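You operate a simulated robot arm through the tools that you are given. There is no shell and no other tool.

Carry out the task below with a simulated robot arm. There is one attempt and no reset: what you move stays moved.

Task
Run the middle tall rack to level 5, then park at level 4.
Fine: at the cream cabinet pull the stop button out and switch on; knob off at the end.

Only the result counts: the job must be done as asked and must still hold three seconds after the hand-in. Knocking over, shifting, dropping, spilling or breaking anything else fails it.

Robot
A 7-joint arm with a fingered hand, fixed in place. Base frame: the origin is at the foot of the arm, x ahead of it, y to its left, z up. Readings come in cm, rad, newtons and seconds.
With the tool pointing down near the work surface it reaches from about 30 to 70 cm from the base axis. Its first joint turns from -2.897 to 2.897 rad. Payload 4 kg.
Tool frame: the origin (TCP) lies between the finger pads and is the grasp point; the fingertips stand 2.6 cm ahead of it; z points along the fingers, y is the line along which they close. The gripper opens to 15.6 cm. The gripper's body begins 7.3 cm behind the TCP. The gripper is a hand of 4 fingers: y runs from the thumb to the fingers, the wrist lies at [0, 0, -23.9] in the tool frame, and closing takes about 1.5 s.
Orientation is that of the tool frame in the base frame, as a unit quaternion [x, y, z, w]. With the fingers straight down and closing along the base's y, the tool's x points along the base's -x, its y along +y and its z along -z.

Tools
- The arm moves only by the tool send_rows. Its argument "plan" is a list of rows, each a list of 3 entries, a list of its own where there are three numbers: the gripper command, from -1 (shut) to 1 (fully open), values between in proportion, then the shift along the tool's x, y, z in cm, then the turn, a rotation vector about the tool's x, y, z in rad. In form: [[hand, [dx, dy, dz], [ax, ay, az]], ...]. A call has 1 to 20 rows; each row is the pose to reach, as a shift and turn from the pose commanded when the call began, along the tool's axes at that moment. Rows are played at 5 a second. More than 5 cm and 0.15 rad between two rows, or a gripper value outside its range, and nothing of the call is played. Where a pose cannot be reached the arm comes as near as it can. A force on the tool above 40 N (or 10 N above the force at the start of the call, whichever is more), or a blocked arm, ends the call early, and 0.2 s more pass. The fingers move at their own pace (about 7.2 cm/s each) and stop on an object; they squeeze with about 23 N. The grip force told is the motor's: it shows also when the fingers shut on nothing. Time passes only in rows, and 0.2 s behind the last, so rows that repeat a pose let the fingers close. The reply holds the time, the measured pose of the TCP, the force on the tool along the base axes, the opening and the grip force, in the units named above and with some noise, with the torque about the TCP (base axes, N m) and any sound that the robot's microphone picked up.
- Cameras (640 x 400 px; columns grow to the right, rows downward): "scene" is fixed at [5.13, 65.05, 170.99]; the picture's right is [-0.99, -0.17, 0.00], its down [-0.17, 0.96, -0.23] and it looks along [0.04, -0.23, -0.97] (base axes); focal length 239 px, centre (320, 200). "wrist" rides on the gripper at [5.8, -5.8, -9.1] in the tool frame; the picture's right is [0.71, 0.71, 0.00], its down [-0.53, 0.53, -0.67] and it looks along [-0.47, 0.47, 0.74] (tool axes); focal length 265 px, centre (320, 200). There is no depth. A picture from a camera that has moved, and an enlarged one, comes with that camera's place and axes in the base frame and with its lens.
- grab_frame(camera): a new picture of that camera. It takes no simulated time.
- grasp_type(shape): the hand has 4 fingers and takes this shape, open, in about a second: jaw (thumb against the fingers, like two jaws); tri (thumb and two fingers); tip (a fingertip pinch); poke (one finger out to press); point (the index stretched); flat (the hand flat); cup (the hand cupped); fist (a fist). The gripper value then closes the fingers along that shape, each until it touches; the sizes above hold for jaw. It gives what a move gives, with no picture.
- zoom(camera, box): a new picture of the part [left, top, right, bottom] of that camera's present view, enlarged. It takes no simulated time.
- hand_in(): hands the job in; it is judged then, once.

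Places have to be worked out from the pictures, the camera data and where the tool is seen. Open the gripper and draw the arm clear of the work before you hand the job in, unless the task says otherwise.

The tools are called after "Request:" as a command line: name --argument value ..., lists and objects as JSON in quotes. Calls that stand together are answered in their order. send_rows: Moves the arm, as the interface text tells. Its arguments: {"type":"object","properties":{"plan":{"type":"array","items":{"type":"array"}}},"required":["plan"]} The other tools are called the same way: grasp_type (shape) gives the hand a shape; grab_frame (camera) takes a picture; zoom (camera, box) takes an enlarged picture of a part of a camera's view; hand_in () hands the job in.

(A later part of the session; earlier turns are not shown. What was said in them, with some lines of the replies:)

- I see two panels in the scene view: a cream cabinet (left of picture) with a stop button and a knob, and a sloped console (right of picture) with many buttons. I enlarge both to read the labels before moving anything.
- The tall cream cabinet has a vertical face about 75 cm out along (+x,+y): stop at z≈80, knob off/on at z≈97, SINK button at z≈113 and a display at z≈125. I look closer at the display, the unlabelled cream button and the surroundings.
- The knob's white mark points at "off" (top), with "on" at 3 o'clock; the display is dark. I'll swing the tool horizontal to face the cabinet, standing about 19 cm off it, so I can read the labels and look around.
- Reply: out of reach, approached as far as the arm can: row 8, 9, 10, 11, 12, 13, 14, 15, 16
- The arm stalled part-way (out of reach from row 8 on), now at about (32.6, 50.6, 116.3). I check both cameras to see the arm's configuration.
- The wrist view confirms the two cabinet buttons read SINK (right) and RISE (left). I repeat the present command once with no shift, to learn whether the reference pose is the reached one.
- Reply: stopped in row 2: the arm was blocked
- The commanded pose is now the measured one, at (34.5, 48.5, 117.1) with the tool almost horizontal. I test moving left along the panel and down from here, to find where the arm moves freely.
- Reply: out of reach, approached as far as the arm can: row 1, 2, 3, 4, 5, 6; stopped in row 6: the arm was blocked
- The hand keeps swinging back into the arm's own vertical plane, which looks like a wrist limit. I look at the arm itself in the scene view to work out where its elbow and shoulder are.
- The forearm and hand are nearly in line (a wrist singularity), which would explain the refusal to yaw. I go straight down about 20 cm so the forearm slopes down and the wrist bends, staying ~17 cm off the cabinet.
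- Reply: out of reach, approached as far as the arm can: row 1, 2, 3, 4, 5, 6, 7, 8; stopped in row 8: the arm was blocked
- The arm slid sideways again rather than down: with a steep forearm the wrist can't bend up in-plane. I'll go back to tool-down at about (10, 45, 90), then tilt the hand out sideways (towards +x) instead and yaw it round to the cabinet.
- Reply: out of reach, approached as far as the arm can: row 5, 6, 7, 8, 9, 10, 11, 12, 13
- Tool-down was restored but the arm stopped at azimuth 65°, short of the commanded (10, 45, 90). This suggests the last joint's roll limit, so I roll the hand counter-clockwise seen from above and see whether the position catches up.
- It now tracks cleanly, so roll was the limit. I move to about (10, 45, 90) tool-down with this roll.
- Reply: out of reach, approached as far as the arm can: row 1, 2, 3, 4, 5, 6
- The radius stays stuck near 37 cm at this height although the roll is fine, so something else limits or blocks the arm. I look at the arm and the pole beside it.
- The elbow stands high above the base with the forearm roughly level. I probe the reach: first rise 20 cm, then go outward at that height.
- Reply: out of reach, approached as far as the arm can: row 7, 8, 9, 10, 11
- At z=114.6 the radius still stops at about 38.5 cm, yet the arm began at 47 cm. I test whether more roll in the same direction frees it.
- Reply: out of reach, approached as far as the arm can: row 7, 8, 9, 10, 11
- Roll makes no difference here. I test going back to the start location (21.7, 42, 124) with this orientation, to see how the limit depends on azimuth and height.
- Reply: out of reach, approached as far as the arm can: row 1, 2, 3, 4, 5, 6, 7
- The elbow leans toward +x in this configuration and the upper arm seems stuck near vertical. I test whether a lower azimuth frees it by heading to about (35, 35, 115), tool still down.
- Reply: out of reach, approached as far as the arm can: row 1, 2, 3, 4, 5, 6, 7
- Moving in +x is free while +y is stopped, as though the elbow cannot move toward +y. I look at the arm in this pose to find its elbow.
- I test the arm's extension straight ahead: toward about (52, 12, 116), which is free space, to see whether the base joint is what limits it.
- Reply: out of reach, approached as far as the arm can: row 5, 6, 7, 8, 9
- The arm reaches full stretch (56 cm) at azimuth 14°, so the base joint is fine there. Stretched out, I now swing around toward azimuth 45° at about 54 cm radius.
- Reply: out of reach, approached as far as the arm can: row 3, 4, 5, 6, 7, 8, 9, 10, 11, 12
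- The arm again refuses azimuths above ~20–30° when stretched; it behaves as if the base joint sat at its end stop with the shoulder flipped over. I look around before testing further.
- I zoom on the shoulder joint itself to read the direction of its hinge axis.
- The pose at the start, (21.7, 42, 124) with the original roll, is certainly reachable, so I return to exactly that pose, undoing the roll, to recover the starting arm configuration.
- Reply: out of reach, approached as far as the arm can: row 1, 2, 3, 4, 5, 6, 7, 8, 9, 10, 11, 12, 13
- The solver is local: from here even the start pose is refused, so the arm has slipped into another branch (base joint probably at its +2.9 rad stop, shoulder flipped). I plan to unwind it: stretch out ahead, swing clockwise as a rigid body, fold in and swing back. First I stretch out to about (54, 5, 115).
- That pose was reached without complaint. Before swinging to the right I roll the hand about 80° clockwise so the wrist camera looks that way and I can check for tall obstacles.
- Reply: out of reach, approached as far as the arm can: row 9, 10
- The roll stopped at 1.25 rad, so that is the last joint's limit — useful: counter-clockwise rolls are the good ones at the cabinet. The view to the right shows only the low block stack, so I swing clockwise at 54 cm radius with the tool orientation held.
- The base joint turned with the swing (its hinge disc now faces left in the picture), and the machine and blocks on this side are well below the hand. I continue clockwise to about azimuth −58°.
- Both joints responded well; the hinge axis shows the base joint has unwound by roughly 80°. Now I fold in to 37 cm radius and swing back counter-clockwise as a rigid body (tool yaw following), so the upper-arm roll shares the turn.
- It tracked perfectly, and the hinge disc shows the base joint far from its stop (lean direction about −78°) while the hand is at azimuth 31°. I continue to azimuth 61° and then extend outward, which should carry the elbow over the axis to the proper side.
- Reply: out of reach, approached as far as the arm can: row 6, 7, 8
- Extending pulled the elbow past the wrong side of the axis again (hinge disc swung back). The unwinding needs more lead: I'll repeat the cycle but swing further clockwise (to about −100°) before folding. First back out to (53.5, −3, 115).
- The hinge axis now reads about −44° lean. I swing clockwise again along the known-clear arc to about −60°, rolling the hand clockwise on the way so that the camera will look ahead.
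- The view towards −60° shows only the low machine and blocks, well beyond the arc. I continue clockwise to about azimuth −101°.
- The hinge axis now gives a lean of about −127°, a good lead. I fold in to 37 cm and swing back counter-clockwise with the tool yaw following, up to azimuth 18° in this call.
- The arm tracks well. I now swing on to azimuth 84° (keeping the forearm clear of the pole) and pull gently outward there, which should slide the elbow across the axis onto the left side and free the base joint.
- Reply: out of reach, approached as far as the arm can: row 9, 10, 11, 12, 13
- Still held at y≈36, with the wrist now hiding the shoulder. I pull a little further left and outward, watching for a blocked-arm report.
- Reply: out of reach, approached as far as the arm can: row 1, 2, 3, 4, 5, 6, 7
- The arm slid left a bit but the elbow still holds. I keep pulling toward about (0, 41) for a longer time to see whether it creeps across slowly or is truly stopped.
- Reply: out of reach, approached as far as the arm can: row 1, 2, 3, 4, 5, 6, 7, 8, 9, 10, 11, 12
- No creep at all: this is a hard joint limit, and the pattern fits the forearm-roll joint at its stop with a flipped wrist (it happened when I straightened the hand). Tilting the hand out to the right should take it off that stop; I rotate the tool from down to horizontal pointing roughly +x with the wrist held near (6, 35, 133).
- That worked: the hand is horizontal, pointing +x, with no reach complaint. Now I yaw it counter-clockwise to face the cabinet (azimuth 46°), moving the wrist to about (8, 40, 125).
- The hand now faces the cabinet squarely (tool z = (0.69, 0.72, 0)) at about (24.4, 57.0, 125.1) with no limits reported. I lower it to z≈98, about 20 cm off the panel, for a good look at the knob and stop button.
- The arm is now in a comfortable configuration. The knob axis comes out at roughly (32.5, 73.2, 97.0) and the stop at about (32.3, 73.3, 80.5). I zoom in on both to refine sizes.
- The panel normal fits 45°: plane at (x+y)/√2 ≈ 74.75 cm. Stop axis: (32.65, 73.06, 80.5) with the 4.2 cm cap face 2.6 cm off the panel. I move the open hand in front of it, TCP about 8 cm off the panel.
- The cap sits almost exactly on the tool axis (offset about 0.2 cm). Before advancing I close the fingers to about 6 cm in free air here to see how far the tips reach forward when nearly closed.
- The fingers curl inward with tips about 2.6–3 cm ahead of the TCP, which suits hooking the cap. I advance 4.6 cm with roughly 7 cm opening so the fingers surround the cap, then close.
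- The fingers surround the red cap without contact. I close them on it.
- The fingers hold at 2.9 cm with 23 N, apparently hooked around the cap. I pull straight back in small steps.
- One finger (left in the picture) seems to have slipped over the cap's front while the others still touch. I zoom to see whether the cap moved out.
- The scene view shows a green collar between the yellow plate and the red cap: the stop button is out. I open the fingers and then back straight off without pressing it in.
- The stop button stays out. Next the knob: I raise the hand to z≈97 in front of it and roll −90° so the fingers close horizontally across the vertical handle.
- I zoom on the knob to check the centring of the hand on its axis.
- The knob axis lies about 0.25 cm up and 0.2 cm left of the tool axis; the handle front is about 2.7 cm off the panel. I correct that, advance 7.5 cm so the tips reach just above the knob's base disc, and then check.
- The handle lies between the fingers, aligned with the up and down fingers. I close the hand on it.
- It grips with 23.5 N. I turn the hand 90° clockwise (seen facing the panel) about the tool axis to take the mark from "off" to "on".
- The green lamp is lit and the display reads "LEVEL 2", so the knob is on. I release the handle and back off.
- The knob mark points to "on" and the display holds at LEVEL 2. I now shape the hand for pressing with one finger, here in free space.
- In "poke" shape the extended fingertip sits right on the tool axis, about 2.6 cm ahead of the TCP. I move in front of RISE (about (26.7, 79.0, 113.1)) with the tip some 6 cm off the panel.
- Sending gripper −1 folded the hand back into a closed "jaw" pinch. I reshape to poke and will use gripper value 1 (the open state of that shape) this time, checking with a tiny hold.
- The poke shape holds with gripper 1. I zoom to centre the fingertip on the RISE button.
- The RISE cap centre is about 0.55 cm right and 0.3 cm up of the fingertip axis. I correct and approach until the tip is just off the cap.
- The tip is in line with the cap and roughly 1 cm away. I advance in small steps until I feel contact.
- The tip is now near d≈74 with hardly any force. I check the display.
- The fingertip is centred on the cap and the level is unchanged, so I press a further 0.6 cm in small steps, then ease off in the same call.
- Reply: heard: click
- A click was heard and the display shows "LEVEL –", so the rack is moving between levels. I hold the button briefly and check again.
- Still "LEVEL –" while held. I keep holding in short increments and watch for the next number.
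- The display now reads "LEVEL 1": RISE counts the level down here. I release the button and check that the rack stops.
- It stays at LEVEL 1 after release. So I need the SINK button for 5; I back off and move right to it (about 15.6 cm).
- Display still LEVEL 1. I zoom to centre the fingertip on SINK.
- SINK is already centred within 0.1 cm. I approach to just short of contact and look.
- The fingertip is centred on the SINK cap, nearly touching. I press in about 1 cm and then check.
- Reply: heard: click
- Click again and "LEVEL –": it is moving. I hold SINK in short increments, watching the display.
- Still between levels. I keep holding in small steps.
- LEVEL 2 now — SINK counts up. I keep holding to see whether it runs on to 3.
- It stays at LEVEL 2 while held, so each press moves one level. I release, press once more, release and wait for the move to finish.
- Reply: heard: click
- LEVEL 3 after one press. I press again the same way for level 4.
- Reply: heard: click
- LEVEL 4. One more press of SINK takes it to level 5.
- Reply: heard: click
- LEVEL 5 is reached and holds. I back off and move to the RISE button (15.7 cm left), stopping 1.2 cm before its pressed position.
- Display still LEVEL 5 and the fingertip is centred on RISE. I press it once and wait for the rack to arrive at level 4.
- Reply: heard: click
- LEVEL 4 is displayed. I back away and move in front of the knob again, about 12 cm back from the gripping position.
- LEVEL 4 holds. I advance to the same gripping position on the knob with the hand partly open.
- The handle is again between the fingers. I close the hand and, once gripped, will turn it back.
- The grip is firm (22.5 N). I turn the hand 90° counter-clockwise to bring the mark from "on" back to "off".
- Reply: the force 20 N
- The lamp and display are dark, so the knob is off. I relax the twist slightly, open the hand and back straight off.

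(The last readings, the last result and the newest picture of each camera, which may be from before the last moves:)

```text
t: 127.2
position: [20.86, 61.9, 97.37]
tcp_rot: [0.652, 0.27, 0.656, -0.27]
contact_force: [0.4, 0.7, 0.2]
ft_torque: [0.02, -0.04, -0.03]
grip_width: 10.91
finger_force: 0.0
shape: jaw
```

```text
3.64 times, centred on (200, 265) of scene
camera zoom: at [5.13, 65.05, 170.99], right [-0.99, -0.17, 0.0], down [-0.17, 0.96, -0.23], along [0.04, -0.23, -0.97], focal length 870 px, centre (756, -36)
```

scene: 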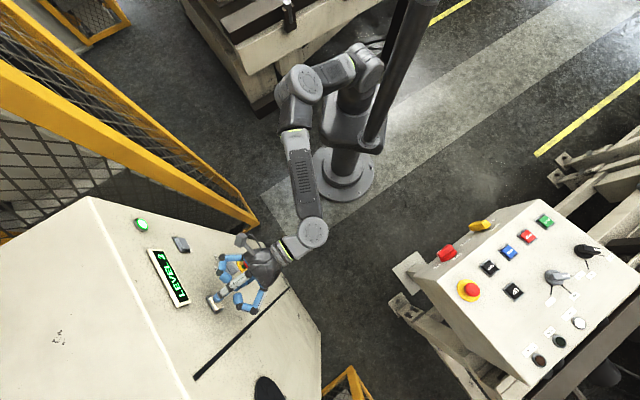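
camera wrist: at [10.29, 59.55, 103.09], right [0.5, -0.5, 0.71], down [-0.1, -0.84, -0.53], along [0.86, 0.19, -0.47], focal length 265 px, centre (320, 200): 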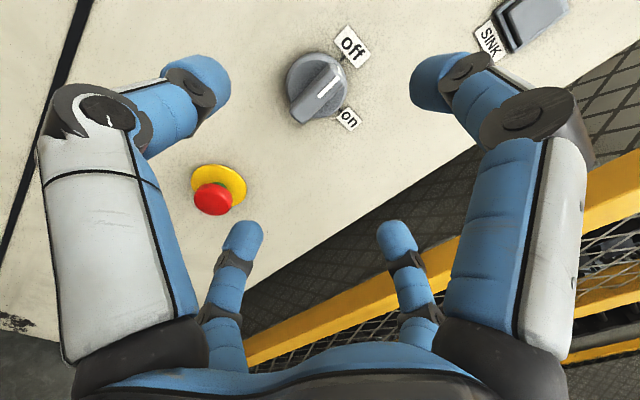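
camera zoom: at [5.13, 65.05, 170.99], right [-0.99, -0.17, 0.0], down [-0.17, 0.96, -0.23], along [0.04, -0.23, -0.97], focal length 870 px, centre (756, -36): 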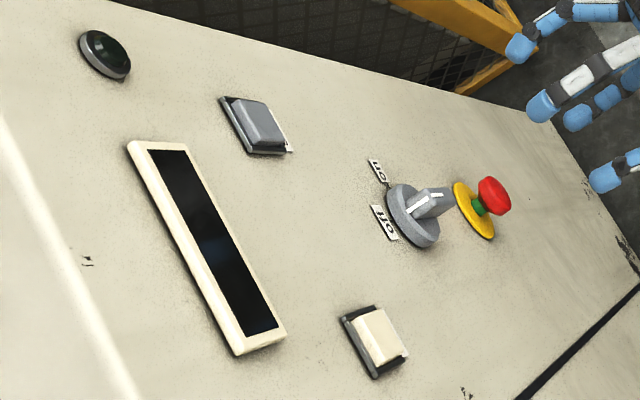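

The mark is at "off", the display is dark and the stop button is still out. I open the hand fully and draw back a little more.

Request:
send_rows --plan '[[1, [0, 0, -2.0], [0, 0, 0]], [1, [0, 0, -4.0], [0, 0, 0]], [1, [0, 0, -5.0], [0, 0, 0]], [1, [0, 0, -5.0], [0, 0, 0]], [1, [0, 0, -5.0], [0, 0, 0]]]'

Request:
grab_frame --camera "scene"

```text
t: 128.4
position: [17.29, 58.48, 97.27]
tcp_rot: [0.651, 0.27, 0.655, -0.271]
contact_force: [0.1, -0.3, -0.6]
ft_torque: [-0.04, 0.01, 0.0]
grip_width: 15.58
finger_force: 0.0
shape: jaw
```

```text
taken
```

scene: 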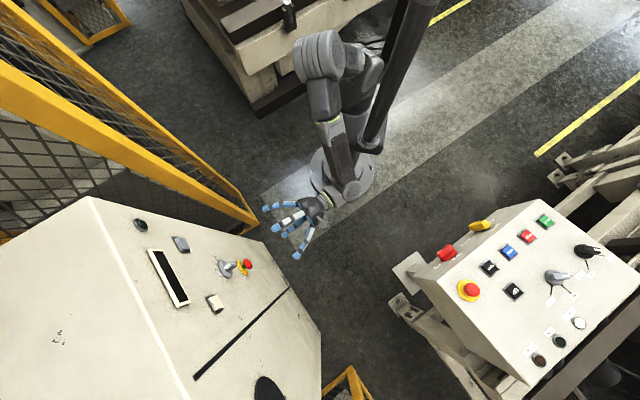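

The rack went to level 5 and is parked at level 4. The knob is off, the stop button is out, and the hand is open and clear of the work, so I hand in the job.

Request:
hand_in

```text
The job is handed in.
```

The rack ran to level 5 and is parked at level 4, going by the cabinet's display. The job is handed in, but I have not seen a verdict.

- **Cabinet:** I pulled the stop button out and it is still out. I switched the knob on for the run and turned it off at the end. The lamp and display are now dark.
- **Buttons:** On this panel SINK counts the level up and RISE counts it down, one level per press.
- **Detour:** The display started at level 2. My first press, on RISE, took the rack to level 1, and I then used SINK to reach 5.
- **Which rack:** I could not see the rack itself. I relied on the cream cabinet you named being the one that drives the middle tall rack.
- **Hand and surroundings:** The hand is open and drawn clear of the cabinet. I felt no unexpected contact and saw nothing else moved.
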